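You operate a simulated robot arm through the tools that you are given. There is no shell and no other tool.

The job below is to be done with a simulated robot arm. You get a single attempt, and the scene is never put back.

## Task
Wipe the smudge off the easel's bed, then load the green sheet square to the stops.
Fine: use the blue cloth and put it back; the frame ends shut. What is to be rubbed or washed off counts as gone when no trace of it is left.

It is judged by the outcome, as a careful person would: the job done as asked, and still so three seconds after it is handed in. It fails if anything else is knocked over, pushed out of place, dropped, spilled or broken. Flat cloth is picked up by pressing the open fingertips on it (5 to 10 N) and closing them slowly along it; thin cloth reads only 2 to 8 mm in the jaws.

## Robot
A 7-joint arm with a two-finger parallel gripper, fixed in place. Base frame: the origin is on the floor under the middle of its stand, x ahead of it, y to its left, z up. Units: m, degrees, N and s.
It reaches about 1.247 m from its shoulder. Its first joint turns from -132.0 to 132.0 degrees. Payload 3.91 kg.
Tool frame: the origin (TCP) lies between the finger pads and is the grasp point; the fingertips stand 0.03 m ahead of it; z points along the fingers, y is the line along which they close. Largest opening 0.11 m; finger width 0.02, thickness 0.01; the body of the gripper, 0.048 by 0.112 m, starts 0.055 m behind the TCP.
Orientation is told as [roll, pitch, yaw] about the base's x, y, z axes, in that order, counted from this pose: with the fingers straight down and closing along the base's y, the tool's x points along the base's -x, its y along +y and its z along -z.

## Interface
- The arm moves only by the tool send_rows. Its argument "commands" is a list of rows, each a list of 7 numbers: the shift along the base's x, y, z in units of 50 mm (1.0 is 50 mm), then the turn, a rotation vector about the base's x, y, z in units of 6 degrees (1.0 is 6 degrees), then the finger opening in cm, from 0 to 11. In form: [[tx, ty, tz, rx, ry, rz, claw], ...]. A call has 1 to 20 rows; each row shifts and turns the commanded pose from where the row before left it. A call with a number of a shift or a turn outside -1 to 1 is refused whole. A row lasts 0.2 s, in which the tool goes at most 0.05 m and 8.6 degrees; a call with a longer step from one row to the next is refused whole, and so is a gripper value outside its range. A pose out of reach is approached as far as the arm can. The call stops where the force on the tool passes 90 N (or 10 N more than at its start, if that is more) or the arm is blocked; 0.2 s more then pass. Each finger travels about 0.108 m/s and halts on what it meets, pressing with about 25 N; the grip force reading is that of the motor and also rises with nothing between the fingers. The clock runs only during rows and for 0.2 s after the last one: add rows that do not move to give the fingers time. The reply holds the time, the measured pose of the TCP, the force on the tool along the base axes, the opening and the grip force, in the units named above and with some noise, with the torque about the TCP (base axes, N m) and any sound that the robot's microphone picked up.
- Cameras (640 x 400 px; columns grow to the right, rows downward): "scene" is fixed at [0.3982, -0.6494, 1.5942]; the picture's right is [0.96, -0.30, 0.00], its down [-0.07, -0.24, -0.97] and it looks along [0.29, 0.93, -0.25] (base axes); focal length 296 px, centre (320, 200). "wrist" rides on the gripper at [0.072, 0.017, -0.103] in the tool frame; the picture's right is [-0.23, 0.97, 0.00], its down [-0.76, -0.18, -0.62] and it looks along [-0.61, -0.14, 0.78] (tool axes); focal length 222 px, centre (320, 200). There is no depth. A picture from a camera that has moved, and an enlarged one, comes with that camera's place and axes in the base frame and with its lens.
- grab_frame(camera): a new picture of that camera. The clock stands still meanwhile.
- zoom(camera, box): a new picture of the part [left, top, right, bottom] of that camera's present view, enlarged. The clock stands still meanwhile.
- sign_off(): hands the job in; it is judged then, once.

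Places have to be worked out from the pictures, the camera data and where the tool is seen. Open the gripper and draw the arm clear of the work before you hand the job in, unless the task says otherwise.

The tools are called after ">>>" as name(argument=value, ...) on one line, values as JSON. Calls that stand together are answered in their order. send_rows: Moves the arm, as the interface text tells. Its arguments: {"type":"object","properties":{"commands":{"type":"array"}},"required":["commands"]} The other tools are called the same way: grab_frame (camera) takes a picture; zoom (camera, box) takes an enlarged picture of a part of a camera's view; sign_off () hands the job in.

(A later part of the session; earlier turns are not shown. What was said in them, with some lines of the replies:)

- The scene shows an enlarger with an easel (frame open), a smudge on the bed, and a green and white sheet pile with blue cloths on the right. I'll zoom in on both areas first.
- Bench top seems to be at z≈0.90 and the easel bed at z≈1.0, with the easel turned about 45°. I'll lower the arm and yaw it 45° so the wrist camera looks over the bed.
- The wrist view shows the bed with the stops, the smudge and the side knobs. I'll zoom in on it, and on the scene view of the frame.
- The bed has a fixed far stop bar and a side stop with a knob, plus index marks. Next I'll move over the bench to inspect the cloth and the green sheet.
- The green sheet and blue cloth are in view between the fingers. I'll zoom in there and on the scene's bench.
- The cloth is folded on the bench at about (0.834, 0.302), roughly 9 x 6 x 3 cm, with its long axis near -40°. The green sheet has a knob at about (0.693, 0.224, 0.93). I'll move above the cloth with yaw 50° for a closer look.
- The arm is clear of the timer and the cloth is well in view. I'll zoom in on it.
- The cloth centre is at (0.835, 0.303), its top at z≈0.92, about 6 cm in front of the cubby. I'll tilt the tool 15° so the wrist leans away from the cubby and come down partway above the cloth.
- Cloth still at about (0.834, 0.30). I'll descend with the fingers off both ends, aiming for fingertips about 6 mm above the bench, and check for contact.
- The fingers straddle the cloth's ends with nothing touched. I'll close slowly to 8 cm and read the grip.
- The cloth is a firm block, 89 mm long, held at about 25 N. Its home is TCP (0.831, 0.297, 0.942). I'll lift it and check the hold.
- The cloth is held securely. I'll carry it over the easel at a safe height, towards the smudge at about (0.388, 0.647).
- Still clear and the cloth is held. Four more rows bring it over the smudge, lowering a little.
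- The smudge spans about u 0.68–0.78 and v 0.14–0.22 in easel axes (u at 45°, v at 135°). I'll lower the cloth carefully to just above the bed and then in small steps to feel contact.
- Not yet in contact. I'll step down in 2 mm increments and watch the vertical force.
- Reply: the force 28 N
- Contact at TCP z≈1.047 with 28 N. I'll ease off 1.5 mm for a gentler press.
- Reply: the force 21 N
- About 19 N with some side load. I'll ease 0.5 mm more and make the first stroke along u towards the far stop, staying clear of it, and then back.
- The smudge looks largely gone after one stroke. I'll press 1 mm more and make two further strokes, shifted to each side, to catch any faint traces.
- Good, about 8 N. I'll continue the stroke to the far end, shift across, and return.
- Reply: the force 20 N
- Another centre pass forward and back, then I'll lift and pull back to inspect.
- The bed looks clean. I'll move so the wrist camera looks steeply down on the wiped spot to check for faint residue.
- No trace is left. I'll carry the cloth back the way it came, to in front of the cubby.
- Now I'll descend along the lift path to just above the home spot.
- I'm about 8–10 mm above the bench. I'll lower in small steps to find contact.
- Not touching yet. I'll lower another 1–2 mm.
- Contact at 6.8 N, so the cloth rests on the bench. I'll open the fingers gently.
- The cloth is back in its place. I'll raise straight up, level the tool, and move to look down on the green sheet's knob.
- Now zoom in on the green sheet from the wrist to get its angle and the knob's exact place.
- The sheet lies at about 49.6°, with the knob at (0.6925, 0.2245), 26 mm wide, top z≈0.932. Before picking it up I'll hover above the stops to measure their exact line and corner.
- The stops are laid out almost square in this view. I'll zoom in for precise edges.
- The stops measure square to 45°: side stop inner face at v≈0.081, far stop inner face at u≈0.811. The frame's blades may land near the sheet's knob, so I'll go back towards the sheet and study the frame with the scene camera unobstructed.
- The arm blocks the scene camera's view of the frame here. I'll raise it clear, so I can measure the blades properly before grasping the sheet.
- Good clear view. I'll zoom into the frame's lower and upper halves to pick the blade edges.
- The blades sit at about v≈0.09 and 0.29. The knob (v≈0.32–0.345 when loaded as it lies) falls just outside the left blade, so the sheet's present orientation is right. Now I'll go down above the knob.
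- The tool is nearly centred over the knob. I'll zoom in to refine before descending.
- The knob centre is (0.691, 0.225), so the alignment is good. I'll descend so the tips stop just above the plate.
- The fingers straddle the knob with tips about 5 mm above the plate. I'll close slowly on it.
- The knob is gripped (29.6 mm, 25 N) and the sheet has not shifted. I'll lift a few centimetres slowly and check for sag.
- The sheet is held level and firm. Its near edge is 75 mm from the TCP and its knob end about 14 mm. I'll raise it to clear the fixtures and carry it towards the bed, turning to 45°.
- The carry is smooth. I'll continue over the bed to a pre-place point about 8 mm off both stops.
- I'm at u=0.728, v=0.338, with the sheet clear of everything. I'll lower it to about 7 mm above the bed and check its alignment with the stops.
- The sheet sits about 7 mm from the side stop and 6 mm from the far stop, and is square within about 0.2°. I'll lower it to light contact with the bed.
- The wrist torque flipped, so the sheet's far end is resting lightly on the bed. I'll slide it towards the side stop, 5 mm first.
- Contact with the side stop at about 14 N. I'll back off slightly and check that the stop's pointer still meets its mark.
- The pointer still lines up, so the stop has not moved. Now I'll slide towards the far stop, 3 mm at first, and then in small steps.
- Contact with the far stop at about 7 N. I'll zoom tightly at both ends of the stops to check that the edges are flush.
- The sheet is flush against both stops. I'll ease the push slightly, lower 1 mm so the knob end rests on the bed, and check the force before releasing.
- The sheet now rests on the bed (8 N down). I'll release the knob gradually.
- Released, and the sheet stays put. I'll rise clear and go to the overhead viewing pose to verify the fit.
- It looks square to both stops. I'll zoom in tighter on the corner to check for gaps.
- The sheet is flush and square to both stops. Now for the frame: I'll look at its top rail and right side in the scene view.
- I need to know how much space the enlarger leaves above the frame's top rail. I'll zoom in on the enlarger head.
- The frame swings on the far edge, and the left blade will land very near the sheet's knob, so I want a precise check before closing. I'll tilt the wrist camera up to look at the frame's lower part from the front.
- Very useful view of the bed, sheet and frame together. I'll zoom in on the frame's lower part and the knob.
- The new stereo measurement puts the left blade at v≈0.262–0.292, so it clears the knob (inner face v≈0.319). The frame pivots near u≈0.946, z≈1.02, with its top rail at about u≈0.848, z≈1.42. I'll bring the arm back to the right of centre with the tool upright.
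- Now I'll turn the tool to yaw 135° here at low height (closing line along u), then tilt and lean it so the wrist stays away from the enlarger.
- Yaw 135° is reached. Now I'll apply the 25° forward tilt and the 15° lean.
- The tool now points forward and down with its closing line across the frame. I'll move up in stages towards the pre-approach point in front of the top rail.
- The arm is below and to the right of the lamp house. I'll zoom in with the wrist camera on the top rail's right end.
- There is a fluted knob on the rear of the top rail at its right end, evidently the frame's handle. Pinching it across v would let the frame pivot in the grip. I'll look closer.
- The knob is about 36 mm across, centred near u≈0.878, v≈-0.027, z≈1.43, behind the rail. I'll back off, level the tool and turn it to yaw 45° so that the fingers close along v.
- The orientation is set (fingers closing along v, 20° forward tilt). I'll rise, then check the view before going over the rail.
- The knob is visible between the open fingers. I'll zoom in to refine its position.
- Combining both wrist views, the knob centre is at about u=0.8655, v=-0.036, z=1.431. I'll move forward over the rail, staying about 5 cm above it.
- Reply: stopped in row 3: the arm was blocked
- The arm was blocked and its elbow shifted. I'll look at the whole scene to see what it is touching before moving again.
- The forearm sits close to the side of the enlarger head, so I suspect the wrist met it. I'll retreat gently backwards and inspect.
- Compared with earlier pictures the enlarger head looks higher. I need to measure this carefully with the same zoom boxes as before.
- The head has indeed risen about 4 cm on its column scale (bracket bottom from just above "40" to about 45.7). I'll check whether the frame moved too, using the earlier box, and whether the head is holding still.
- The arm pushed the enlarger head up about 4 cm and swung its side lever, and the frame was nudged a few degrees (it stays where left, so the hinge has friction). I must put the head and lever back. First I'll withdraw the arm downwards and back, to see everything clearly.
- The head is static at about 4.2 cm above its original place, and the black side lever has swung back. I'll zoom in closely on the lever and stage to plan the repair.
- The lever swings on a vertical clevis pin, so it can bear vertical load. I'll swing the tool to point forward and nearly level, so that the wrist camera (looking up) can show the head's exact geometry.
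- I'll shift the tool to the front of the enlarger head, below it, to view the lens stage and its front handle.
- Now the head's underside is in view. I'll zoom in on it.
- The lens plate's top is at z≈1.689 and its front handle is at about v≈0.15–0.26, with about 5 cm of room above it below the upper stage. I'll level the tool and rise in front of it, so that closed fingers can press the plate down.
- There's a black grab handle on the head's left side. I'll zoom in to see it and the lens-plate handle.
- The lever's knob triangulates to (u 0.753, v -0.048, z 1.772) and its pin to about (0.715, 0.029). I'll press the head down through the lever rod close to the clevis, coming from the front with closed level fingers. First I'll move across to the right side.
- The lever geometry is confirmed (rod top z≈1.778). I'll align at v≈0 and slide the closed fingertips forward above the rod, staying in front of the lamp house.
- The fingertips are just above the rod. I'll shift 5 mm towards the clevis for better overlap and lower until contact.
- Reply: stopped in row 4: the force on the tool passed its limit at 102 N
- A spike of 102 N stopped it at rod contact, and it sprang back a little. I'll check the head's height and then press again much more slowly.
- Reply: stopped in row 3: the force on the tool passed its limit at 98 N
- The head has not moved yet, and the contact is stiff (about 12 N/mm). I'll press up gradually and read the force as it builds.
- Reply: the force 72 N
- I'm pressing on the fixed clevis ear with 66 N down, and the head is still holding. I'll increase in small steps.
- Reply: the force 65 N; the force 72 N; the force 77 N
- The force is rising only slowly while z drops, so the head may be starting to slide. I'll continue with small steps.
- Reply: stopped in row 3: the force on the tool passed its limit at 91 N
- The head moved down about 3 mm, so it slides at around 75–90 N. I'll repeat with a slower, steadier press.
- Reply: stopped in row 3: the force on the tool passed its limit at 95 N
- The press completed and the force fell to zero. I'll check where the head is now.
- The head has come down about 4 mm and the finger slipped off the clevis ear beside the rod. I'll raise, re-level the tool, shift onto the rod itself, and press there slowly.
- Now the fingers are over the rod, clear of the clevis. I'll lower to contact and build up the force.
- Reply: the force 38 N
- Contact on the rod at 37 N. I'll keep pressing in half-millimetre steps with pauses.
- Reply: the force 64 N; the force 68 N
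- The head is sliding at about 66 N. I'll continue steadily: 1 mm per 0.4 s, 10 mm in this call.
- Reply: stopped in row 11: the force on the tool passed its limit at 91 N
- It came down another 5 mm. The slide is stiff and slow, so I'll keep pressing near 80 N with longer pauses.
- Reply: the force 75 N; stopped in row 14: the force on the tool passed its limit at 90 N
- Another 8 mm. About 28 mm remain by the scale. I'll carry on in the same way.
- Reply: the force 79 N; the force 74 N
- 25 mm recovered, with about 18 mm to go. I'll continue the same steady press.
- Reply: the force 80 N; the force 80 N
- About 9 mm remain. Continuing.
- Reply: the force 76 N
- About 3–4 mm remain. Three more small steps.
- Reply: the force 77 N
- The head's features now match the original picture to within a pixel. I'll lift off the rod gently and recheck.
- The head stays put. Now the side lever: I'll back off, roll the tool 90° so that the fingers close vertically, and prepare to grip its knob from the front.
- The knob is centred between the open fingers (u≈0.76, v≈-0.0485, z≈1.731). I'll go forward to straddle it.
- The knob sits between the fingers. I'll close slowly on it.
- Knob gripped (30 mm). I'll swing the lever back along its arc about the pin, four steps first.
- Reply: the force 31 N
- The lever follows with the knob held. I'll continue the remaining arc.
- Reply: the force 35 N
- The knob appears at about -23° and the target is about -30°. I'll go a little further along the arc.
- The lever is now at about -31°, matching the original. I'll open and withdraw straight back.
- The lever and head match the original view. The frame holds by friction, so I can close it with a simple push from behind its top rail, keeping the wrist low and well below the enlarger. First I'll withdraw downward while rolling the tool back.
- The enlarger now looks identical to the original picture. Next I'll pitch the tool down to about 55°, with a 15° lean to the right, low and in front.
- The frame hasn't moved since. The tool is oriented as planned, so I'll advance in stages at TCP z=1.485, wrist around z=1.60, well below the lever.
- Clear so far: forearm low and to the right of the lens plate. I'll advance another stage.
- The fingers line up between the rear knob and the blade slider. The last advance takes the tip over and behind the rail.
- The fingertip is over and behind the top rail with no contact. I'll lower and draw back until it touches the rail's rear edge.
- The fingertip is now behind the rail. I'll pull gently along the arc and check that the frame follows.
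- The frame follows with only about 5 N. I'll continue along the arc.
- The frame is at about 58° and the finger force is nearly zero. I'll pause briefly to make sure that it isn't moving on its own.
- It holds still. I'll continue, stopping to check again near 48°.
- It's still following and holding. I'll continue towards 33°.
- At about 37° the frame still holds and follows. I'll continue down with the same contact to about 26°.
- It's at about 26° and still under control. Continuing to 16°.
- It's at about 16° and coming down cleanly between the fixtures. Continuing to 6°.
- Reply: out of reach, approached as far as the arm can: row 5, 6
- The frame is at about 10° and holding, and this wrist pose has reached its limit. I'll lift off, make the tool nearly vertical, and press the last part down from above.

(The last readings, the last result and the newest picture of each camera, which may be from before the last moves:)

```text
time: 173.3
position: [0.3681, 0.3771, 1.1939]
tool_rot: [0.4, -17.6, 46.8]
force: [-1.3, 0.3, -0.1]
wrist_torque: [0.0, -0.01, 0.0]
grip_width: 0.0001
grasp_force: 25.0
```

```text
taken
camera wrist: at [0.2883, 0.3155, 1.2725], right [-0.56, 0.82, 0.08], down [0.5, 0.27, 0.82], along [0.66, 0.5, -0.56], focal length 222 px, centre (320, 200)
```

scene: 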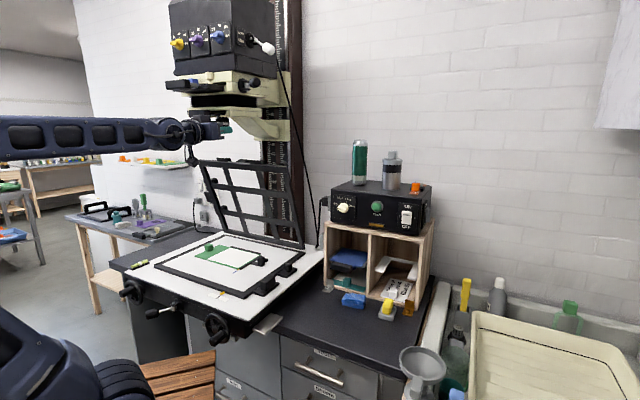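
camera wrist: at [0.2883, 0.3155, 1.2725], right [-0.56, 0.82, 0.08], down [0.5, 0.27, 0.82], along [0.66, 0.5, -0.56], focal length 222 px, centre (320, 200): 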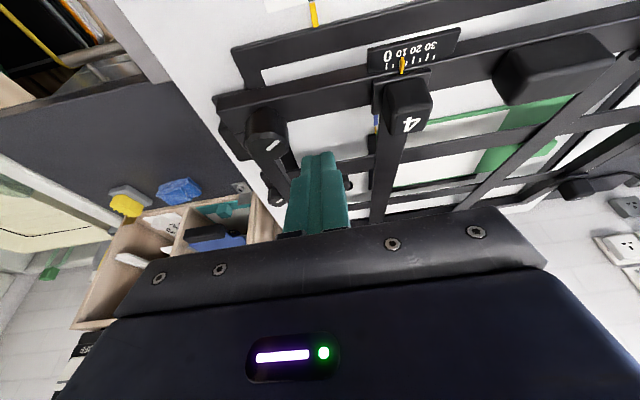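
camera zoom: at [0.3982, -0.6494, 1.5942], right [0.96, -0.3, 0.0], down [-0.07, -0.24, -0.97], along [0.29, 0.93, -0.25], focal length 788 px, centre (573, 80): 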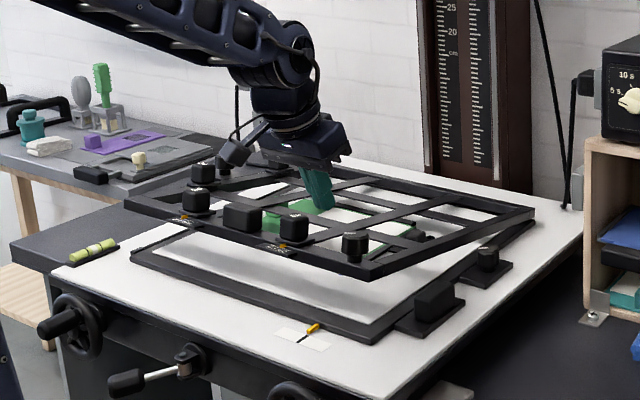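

The frame stays at about 10° by itself. I'll move along the near rail to a clear spot beside the centre handle, at about v≈0.14, above the rail.

>>> send_rows(commands=[[-0.634, 0.625, 0, 0, 0, 0, 0], [-0.634, 0.625, 0, 0, 0, 0, 0], [-0.634, 0.625, 0, 0, 0, 0, 0]])

>>> grab_frame(camera="wrist")

>>> zoom(camera="scene", box=[140, 180, 310, 310])

```text
time: 174.1
position: [0.2724, 0.4714, 1.1929]
tool_rot: [0.4, -17.6, 46.8]
force: [-0.1, -0.5, -0.8]
wrist_torque: [0.0, -0.01, 0.03]
grip_width: 0.0
grasp_force: 25.1
```

```text
taken
camera wrist: at [0.1923, 0.4095, 1.2717], right [-0.56, 0.82, 0.08], down [0.5, 0.27, 0.82], along [0.66, 0.5, -0.56], focal length 222 px, centre (320, 200)
```

wrist: 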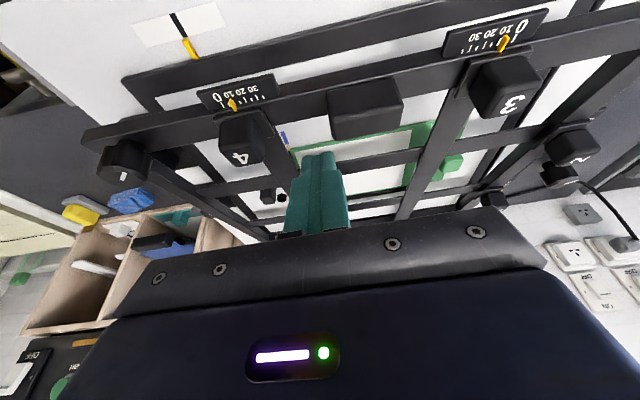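

```text
3.08 times, centred on (225, 245) of scene
camera zoom: at [0.3982, -0.6494, 1.5942], right [0.96, -0.3, 0.0], down [-0.07, -0.24, -0.97], along [0.29, 0.93, -0.25], focal length 910 px, centre (612, 62)
```

zoom: 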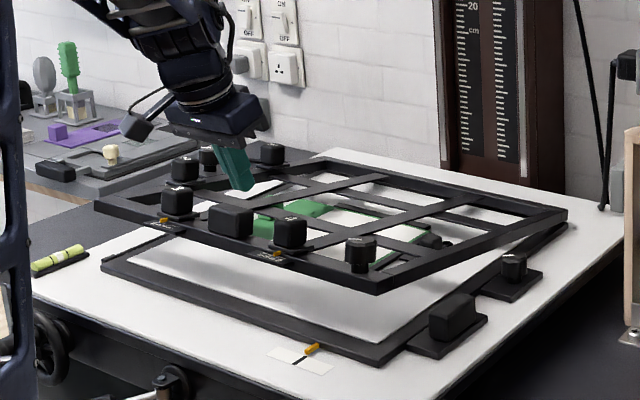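

I have a clear view of the rail between slider "4" and the centre handle. I'll press straight down there in small steps.

>>> send_rows(commands=[[0.028, -0.17, -0.3, 0, 0, 0, 0], [0, 0, -0.4, 0, 0, 0, 0], [0, 0, -0.3, 0, 0, 0, 0], [0, 0, -0.2, 0, 0, 0, 0]])

>>> grab_frame(camera="wrist")

>>> zoom(camera="scene", box=[140, 180, 310, 310])

```text
time: 175.1
position: [0.2756, 0.4631, 1.1332]
tool_rot: [0.5, -17.6, 46.7]
force: [0.4, -0.2, 0.2]
wrist_torque: [0.01, 0.01, 0.0]
grip_width: 0.0
grasp_force: 25.2
```

```text
taken
camera wrist: at [0.1947, 0.4011, 1.2113], right [-0.56, 0.82, 0.08], down [0.5, 0.27, 0.82], along [0.66, 0.5, -0.56], focal length 222 px, centre (320, 200)
```

wrist: 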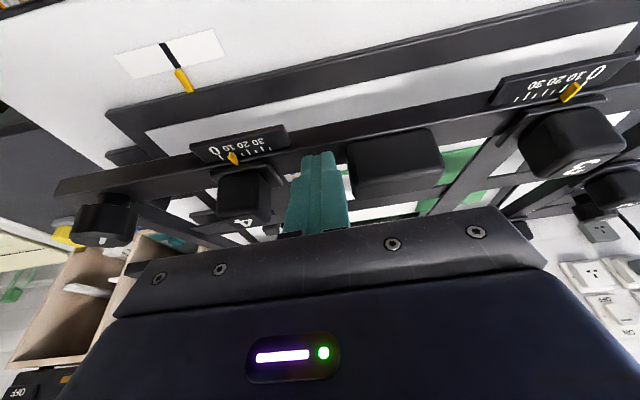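

```text
3.08 times, centred on (225, 245) of scene
camera zoom: at [0.3982, -0.6494, 1.5942], right [0.96, -0.3, 0.0], down [-0.07, -0.24, -0.97], along [0.29, 0.93, -0.25], focal length 910 px, centre (612, 62)
```

zoom: 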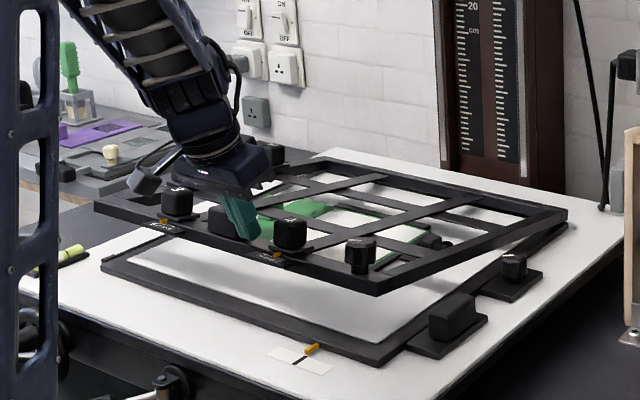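

>>> send_rows(commands=[[0, 0, -0.08, 0, 0, 0, 0], [0, 0, -0.08, 0, 0, 0, 0], [0, 0, -0.08, 0, 0, 0, 0]])

>>> zoom(camera="wrist", box=[230, 100, 430, 225])

```text
time: 175.9
position: [0.2747, 0.4624, 1.1211]
tool_rot: [0.5, -17.5, 46.8]
force: [-0.2, 0.3, 0.3]
wrist_torque: [0.01, -0.01, 0.02]
grip_width: 0.0002
grasp_force: 24.9
```

```text
3.20 times, centred on (330, 162) of wrist
camera zoom: at [0.1947, 0.4009, 1.1998], right [-0.56, 0.82, 0.08], down [0.5, 0.27, 0.82], along [0.66, 0.5, -0.56], focal length 711 px, centre (288, 320)
```

zoom: 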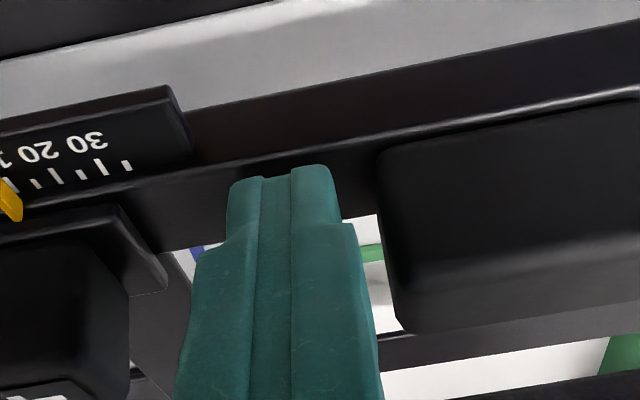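

The tip is above the rail near its outer edge. I'll shift 6 mm inward and continue down to contact.

>>> send_rows(commands=[[0.085, 0.085, 0, 0, 0, 0, 0], [0, 0, -0.08, 0, 0, 0, 0], [0, 0, -0.08, 0, 0, 0, 0]])

```text
time: 176.7
position: [0.2792, 0.4659, 1.1138]
tool_rot: [0.4, -17.5, 46.8]
force: [0.4, -0.3, 0.1]
wrist_torque: [0.0, -0.02, -0.01]
grip_width: 0.0
grasp_force: 24.9
```

>>> send_rows(commands=[[0, 0, -0.08, 0, 0, 0, 0], [0, 0, -0.08, 0, 0, 0, 0], [0, 0, -0.08, 0, 0, 0, 0]])

>>> zoom(camera="wrist", box=[230, 100, 430, 225])

>>> zoom(camera="scene", box=[140, 200, 310, 310])

```text
time: 177.5
position: [0.2788, 0.4668, 1.1013]
tool_rot: [0.5, -17.6, 46.8]
force: [-0.3, -0.3, 0.1]
wrist_torque: [-0.03, -0.03, -0.02]
grip_width: 0.0
grasp_force: 24.9
```

```text
3.20 times, centred on (330, 162) of wrist
camera zoom: at [0.1987, 0.4048, 1.1805], right [-0.56, 0.82, 0.08], down [0.5, 0.27, 0.82], along [0.66, 0.5, -0.56], focal length 711 px, centre (288, 320)
```

zoom: 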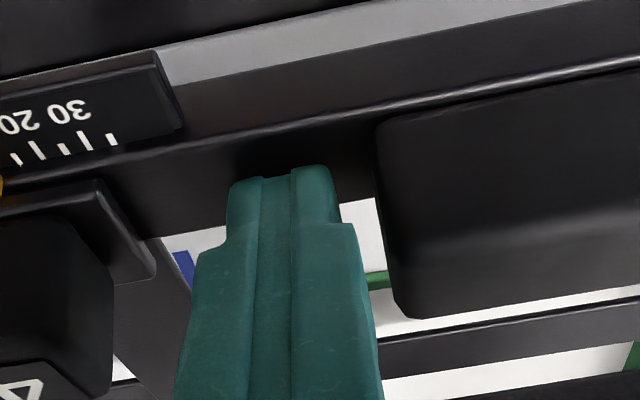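

```text
3.64 times, centred on (225, 255) of scene
camera zoom: at [0.3982, -0.6494, 1.5942], right [0.96, -0.3, 0.0], down [-0.07, -0.24, -0.97], along [0.29, 0.93, -0.25], focal length 1075 px, centre (666, 0)
```

zoom: 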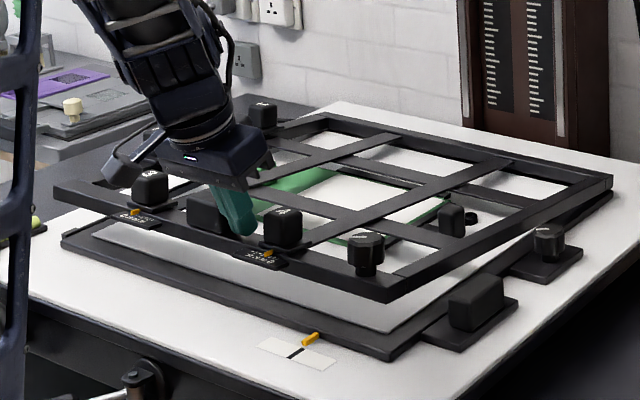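

The frame is following down with hardly any force. I'll keep going.

>>> send_rows(commands=[[0, 0, -0.08, 0, 0, 0, 0], [0, 0, -0.08, 0, 0, 0, 0], [0, 0, -0.08, 0, 0, 0, 0], [0, 0, -0.08, 0, 0, 0, 0], [0, 0, -0.08, 0, 0, 0, 0]])

>>> zoom(camera="scene", box=[140, 200, 310, 310])

>>> grab_frame(camera="wrist")

```text
time: 178.7
position: [0.2783, 0.4662, 1.0821]
tool_rot: [0.4, -17.6, 46.7]
force: [-0.5, 0.3, 0.3]
wrist_torque: [0.01, 0.02, 0.01]
grip_width: 0.0
grasp_force: 25.0
```

```text
3.64 times, centred on (225, 255) of scene
camera zoom: at [0.3982, -0.6494, 1.5942], right [0.96, -0.3, 0.0], down [-0.07, -0.24, -0.97], along [0.29, 0.93, -0.25], focal length 1075 px, centre (666, 0)
```

zoom: 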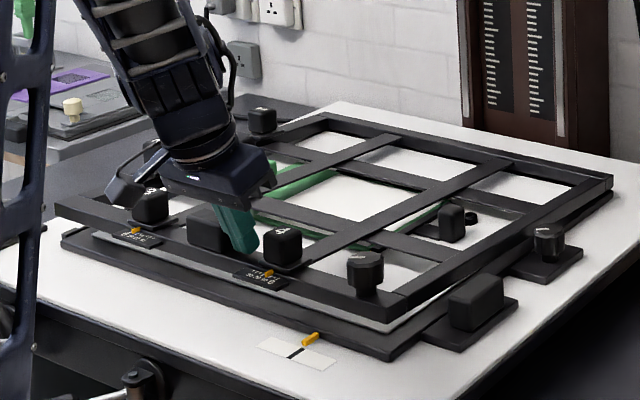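

```text
taken
camera wrist: at [0.1991, 0.4049, 1.1599], right [-0.56, 0.82, 0.08], down [0.5, 0.27, 0.82], along [0.66, 0.5, -0.56], focal length 222 px, centre (320, 200)
```

wrist: 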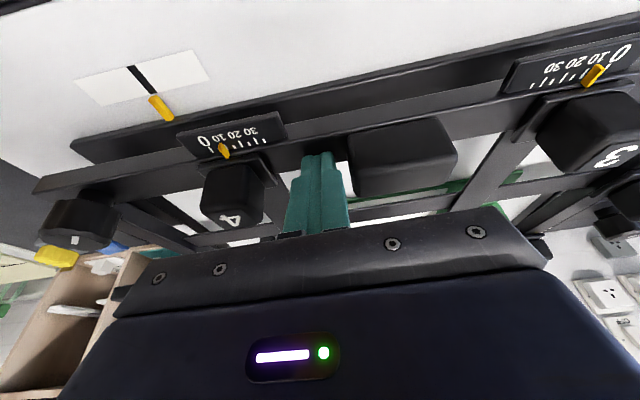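

Nearly shut. I'll continue in small steps until it seats.

>>> send_rows(commands=[[0, 0, -0.08, 0, 0, 0, 0], [0, 0, -0.08, 0, 0, 0, 0], [0, 0, -0.06, 0, 0, 0, 0], [0, 0, -0.06, 0, 0, 0, 0]])

>>> zoom(camera="scene", box=[140, 200, 310, 310])

```text
time: 179.7
position: [0.2783, 0.4674, 1.0678]
tool_rot: [0.3, -17.6, 46.8]
force: [-0.2, -0.3, -0.7]
wrist_torque: [0.01, 0.0, 0.0]
grip_width: 0.0001
grasp_force: 25.7
```

```text
3.64 times, centred on (225, 255) of scene
camera zoom: at [0.3982, -0.6494, 1.5942], right [0.96, -0.3, 0.0], down [-0.07, -0.24, -0.97], along [0.29, 0.93, -0.25], focal length 1075 px, centre (666, 0)
```

zoom: 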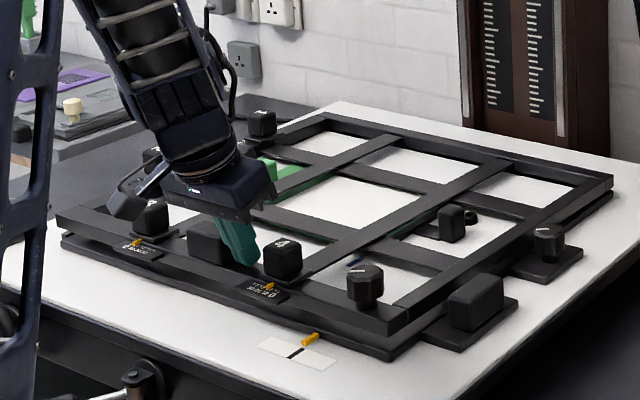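

>>> send_rows(commands=[[0, 0, -0.06, 0, 0, 0, 0], [0, 0, -0.06, 0, 0, 0, 0], [0, 0, -0.06, 0, 0, 0, 0], [0, 0, 0, 0, 0, 0, 0]])

>>> zoom(camera="scene", box=[140, 200, 310, 310])

>>> grab_frame(camera="wrist")

```text
time: 180.7
position: [0.2797, 0.466, 1.0591]
tool_rot: [0.3, -17.5, 46.8]
force: [0.2, -1.2, 0.6]
wrist_torque: [-0.03, 0.01, 0.02]
grip_width: 0.0
grasp_force: 25.1
```

```text
3.64 times, centred on (225, 255) of scene
camera zoom: at [0.3982, -0.6494, 1.5942], right [0.96, -0.3, 0.0], down [-0.07, -0.24, -0.97], along [0.29, 0.93, -0.25], focal length 1075 px, centre (666, 0)
```

zoom: 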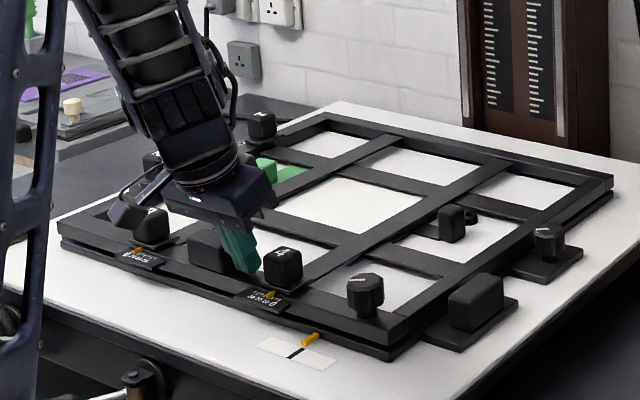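

```text
taken
camera wrist: at [0.1988, 0.4047, 1.1371], right [-0.56, 0.82, 0.08], down [0.5, 0.27, 0.82], along [0.66, 0.5, -0.56], focal length 222 px, centre (320, 200)
```

wrist: 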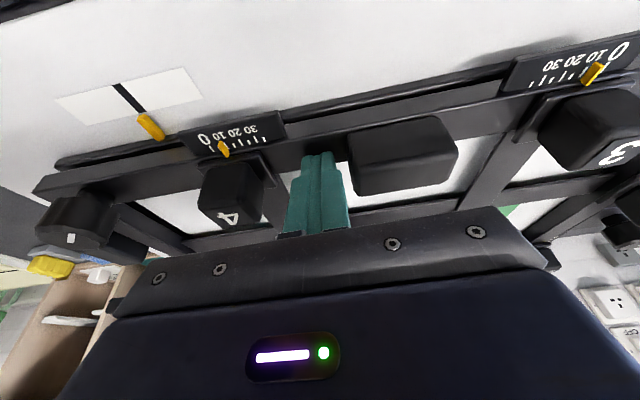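

>>> send_rows(commands=[[0, 0, -0.05, 0, 0, 0, 0], [0, 0, -0.05, 0, 0, 0, 0], [0, 0, -0.04, 0, 0, 0, 0], [0, 0, -0.04, 0, 0, 0, 0], [0, 0, 0, 0, 0, 0, 0]])

>>> zoom(camera="scene", box=[140, 200, 310, 310])

```text
time: 181.8
position: [0.2785, 0.4698, 1.055]
tool_rot: [0.5, -18.1, 46.7]
force: [-1.5, -6.6, 23.8]
wrist_torque: [-0.22, 0.08, -0.05]
grip_width: 0.0
grasp_force: 23.9
stopped in row 5: the force on the tool passed its limit at 98 N (the readings are from after the stop); the commanded pose is now the measured one
```

```text
3.64 times, centred on (225, 255) of scene
camera zoom: at [0.3982, -0.6494, 1.5942], right [0.96, -0.3, 0.0], down [-0.07, -0.24, -0.97], along [0.29, 0.93, -0.25], focal length 1075 px, centre (666, 0)
```

zoom: 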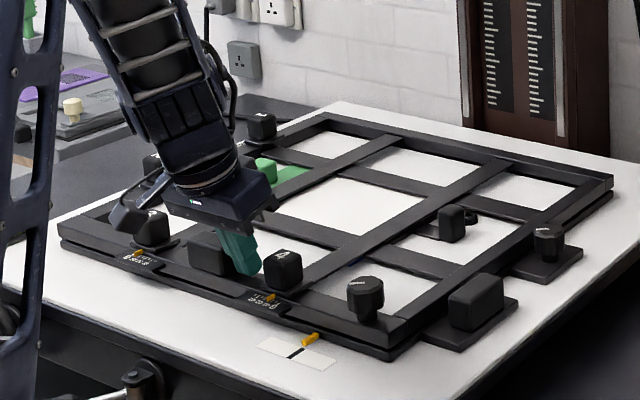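

It seated hard (the force spiked as it bottomed). I'll lift off and inspect whether the frame is fully shut.

>>> send_rows(commands=[[0, 0, 0.1, 0, 0, 0, 0], [0, 0, 0.4, 0, 0, 0, 0], [-0.2, -0.2, 0.7, 0, 0, 0, 0], [-0.4, -0.4, 0.7, 0, 0, 0, 0], [-0.4, -0.4, 0.6, 0, 0, 0, 0]])

>>> zoom(camera="scene", box=[140, 200, 310, 310])

>>> grab_frame(camera="wrist")

>>> zoom(camera="scene", box=[215, 250, 285, 300])

```text
time: 182.9
position: [0.2288, 0.4185, 1.1794]
tool_rot: [0.4, -18.0, 46.8]
force: [1.0, -0.5, 0.4]
wrist_torque: [-0.06, 0.0, 0.01]
grip_width: 0.0
grasp_force: 25.1
```

```text
3.64 times, centred on (225, 255) of scene
camera zoom: at [0.3982, -0.6494, 1.5942], right [0.96, -0.3, 0.0], down [-0.07, -0.24, -0.97], along [0.29, 0.93, -0.25], focal length 1075 px, centre (666, 0)
```

zoom: 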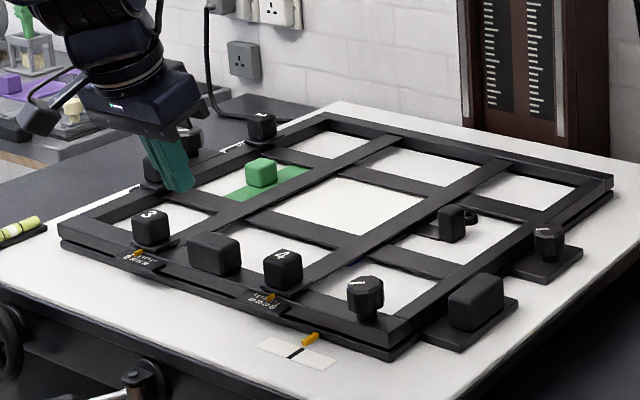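

```text
taken
camera wrist: at [0.1492, 0.3564, 1.2568], right [-0.56, 0.82, 0.08], down [0.5, 0.26, 0.83], along [0.66, 0.5, -0.56], focal length 222 px, centre (320, 200)
```

wrist: 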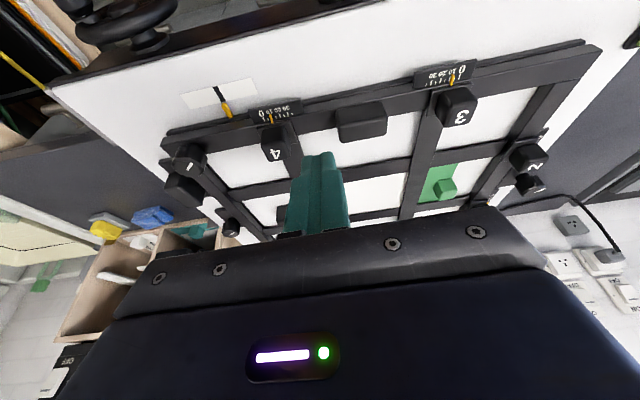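

```text
8.00 times, centred on (250, 275) of scene
camera zoom: at [0.3982, -0.6494, 1.5942], right [0.96, -0.3, 0.0], down [-0.07, -0.24, -0.97], along [0.29, 0.93, -0.25], focal length 2365 px, centre (880, -400)
```

zoom: 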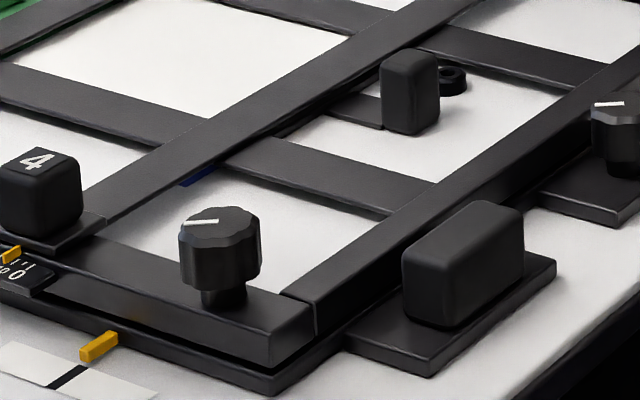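

The frame looks shut. I'll look closer at the gap along its near edge and at the bed's right edge.

>>> zoom(camera="scene", box=[225, 278, 260, 302])

>>> zoom(camera="scene", box=[148, 255, 196, 288])

>>> zoom(camera="scene", box=[270, 238, 310, 268])

```text
16.00 times, centred on (242, 290) of scene
camera zoom: at [0.3982, -0.6494, 1.5942], right [0.96, -0.3, 0.0], down [-0.07, -0.24, -0.97], along [0.29, 0.93, -0.25], focal length 4730 px, centre (1560, -1240)
```

zoom: 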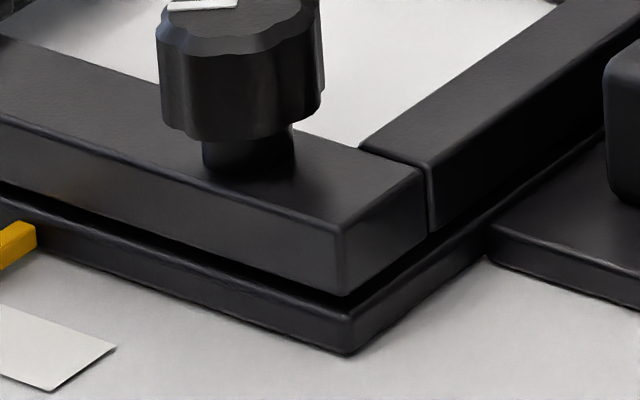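

```text
12.12 times, centred on (172, 272) of scene
camera zoom: at [0.3982, -0.6494, 1.5942], right [0.96, -0.3, 0.0], down [-0.07, -0.24, -0.97], along [0.29, 0.93, -0.25], focal length 3584 px, centre (2114, -667)
```

zoom: 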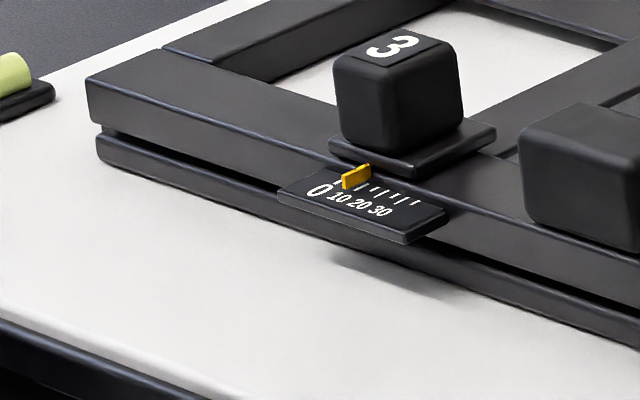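

```text
13.33 times, centred on (290, 253) of scene
camera zoom: at [0.3982, -0.6494, 1.5942], right [0.96, -0.3, 0.0], down [-0.07, -0.24, -0.97], along [0.29, 0.93, -0.25], focal length 3942 px, centre (720, -507)
```

zoom: 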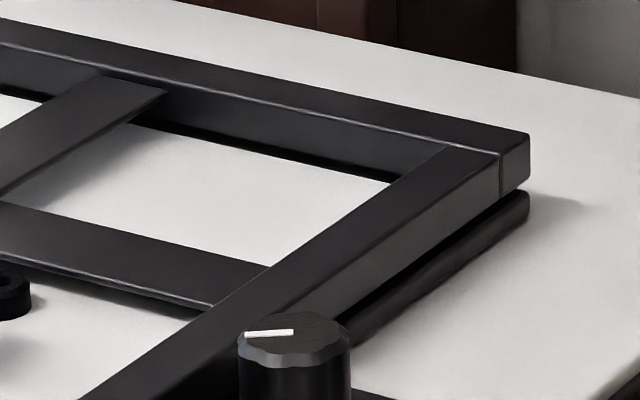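

The frame lies parallel to the bed with a small, even gap all round, so it's fully down. I'll check from above that the sheet is still square under it.

>>> send_rows(commands=[[0, 0, 0.8, 0, 0, 0, 0], [0.3, 0.3, 0.8, -0.6, 0.6, 0, 2], [0.5, 0.5, 0.6, -0.6, 0.6, 0, 4], [0.5, 0.5, 0.4, -0.6, 0.6, 0, 6], [0.4, 0.4, 0.2, 0, 0, 0.6, 8], [0, 0, 0, 0, 0, 0.6, 8], [0, 0, 0, 0, 0, 0.6, 8]])

>>> grab_frame(camera="wrist")

>>> grab_frame(camera="scene")

```text
time: 184.6
position: [0.3147, 0.5026, 1.3189]
tool_rot: [1.0, -2.7, 57.4]
force: [0.0, -0.5, 0.8]
wrist_torque: [0.02, -0.02, 0.04]
grip_width: 0.08
grasp_force: 0.1
```

```text
taken
camera wrist: at [0.2611, 0.4462, 1.4203], right [-0.7, 0.71, 0.03], down [0.55, 0.52, 0.65], along [0.45, 0.47, -0.76], focal length 222 px, centre (320, 200)
```

wrist: 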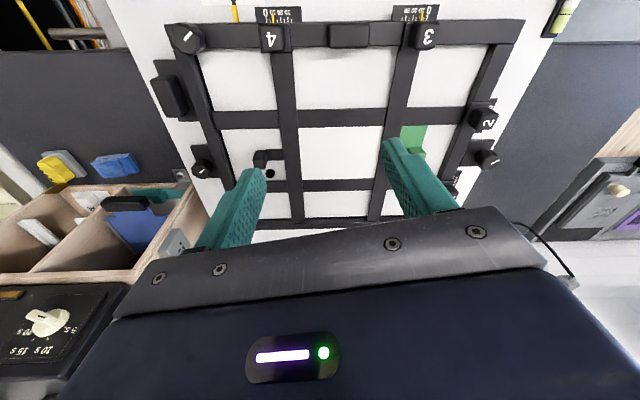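

```text
taken
```

scene: 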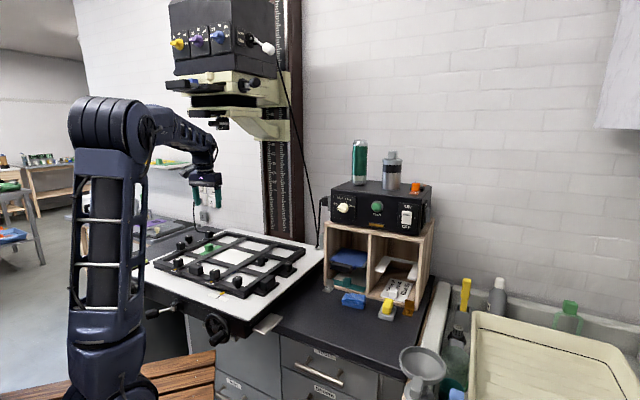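

>>> zoom(camera="wrist", box=[160, 10, 420, 200])

>>> zoom(camera="wrist", box=[250, 90, 450, 215])

```text
2.11 times, centred on (290, 105) of wrist
camera zoom: at [0.2611, 0.4462, 1.4203], right [-0.7, 0.71, 0.03], down [0.55, 0.52, 0.65], along [0.45, 0.47, -0.76], focal length 468 px, centre (383, 400)
```

zoom: 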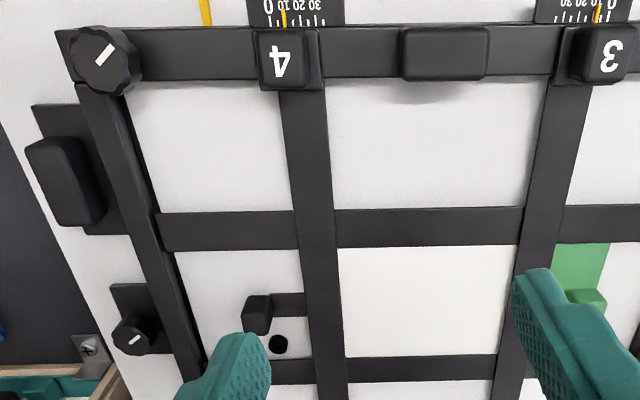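

```text
3.20 times, centred on (350, 152) of wrist
camera zoom: at [0.2611, 0.4462, 1.4203], right [-0.7, 0.71, 0.03], down [0.55, 0.52, 0.65], along [0.45, 0.47, -0.76], focal length 711 px, centre (224, 352)
```

zoom: 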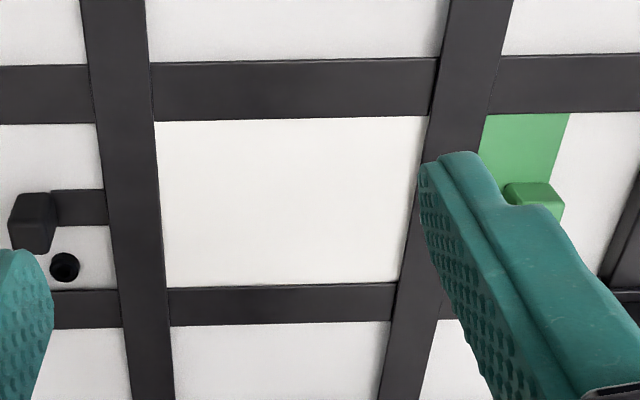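

The blades mask the green margins exactly and show only white. I'll zoom in with the scene camera on the stops and cloth area for a final check.

>>> zoom(camera="scene", box=[190, 230, 280, 290])

>>> zoom(camera="scene", box=[290, 220, 430, 360])

>>> zoom(camera="scene", box=[150, 20, 330, 170])

```text
6.67 times, centred on (235, 260) of scene
camera zoom: at [0.3982, -0.6494, 1.5942], right [0.96, -0.3, 0.0], down [-0.07, -0.24, -0.97], along [0.29, 0.93, -0.25], focal length 1971 px, centre (887, -200)
```

zoom: 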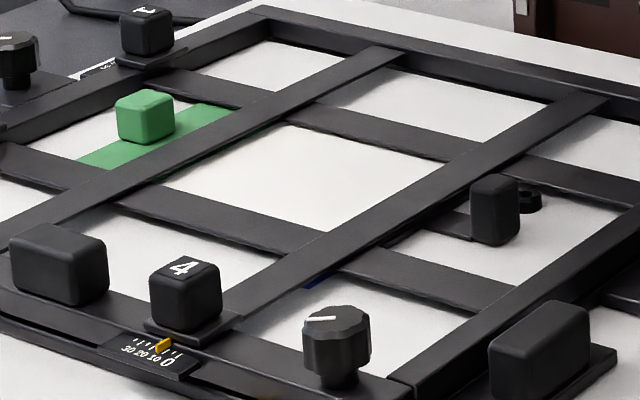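

```text
2.86 times, centred on (360, 290) of scene
camera zoom: at [0.3982, -0.6494, 1.5942], right [0.96, -0.3, 0.0], down [-0.07, -0.24, -0.97], along [0.29, 0.93, -0.25], focal length 845 px, centre (206, -57)
```

zoom: 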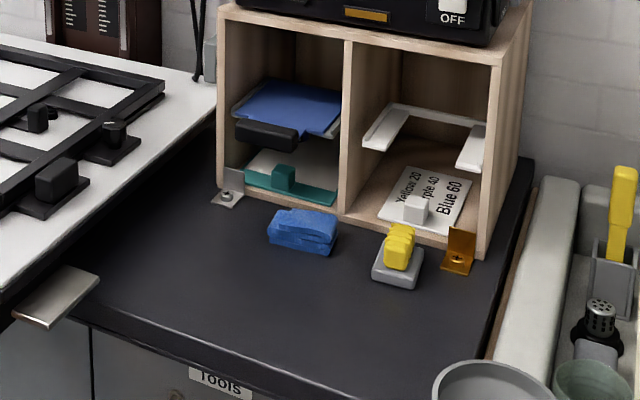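

```text
2.67 times, centred on (240, 95) of scene
camera zoom: at [0.3982, -0.6494, 1.5942], right [0.96, -0.3, 0.0], down [-0.07, -0.24, -0.97], along [0.29, 0.93, -0.25], focal length 788 px, centre (533, 480)
```

zoom: 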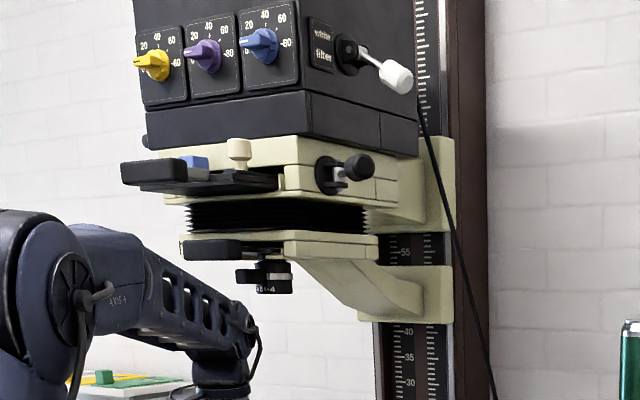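

Everything checks out: the frame is shut, the sheet knob sits in its cell, the cloth is back and the enlarger matches its original view. I'll draw the arm clear with the gripper open.

>>> send_rows(commands=[[0.05, -0.7, 0.3, 0, 0, 0, 8], [0.05, -0.7, 0.3, 0, 0, 0, 9], [0.05, -0.7, 0.3, 0, 0, 0, 10], [0.05, -0.7, 0.3, 0, 0, 0, 11], [0.05, -0.7, 0.3, 0, 0, 0, 11], [0.05, -0.7, 0.3, 0, 0, 0, 11], [0.05, -0.6, 0.3, 0, 0, 0, 11]])

>>> grab_frame(camera="scene")

>>> zoom(camera="scene", box=[200, 90, 320, 170])

>>> zoom(camera="scene", box=[120, 200, 340, 340])

```text
time: 186.2
position: [0.3304, 0.263, 1.4225]
tool_rot: [1.1, -2.7, 57.6]
force: [-0.5, -0.1, 0.2]
wrist_torque: [-0.04, 0.0, 0.0]
grip_width: 0.1101
grasp_force: 0.0
```

```text
taken
```

scene: 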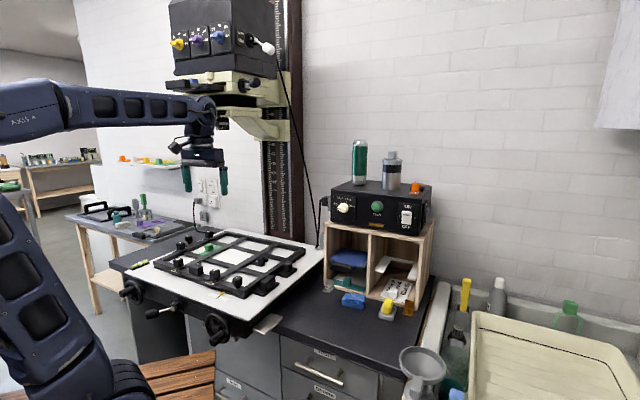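

```text
5.00 times, centred on (260, 130) of scene
camera zoom: at [0.3982, -0.6494, 1.5942], right [0.96, -0.3, 0.0], down [-0.07, -0.24, -0.97], along [0.29, 0.93, -0.25], focal length 1478 px, centre (620, 550)
```

zoom: 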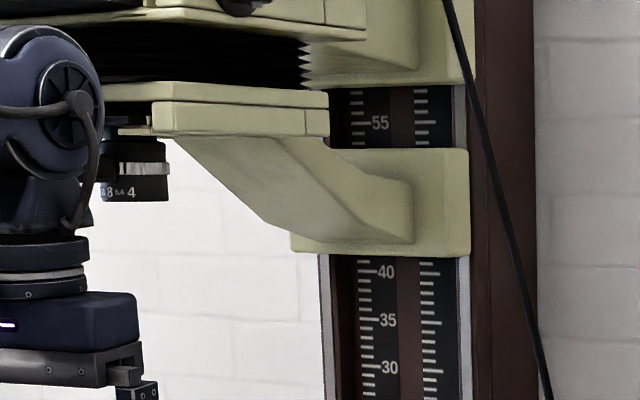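

```text
2.86 times, centred on (230, 270) of scene
camera zoom: at [0.3982, -0.6494, 1.5942], right [0.96, -0.3, 0.0], down [-0.07, -0.24, -0.97], along [0.29, 0.93, -0.25], focal length 845 px, centre (577, 0)
```

zoom: 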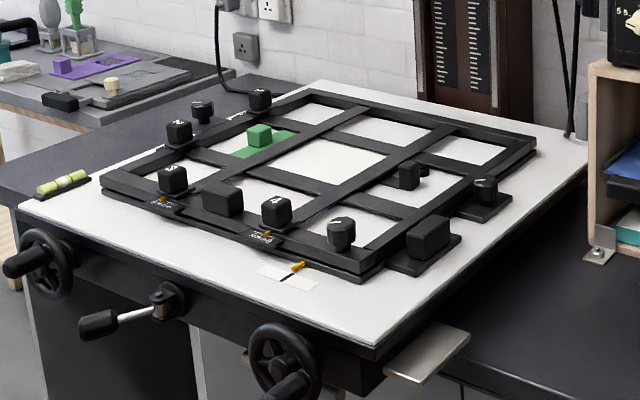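

>>> sign_off()

```text
The job is handed in.
```

The smudge is wiped off, the green sheet is loaded square to both stops, and the frame is shut. The blue cloth is back in its place on the bench. One thing went wrong on the way: I knocked the enlarger, and it may still be about 1–2 mm off.

**What happened:** While I was reaching for the frame, the arm hit the enlarger. It pushed the head up about 4 cm on its column and swung the black side lever round by about 55°. It also tipped the frame a few degrees, which no longer matters now that it is closed.

**What I did about it:** I pressed the head back down and swung the lever back. In the last pictures both match the views from before the knock. The head could still be about 1–2 mm off and the lever a few degrees off, since I could only compare by eye.

**State at hand-in:**
- **Smudge:** no trace was visible from above or from the side after wiping.
- **Sheet:** flush against both stops with no gap seen. With the frame down, the opening shows only white and the sheet's knob sits clear of the blades.
- **Frame:** down, with an even gap of about 4 mm all round. It stopped hard at that point, so I take it as fully shut.
- **Stops and easel:** the side stop's pointer still met its mark when I placed the sheet. The easel's index mark is still lined up.
- **Arm:** gripper open and drawn clear of the work.
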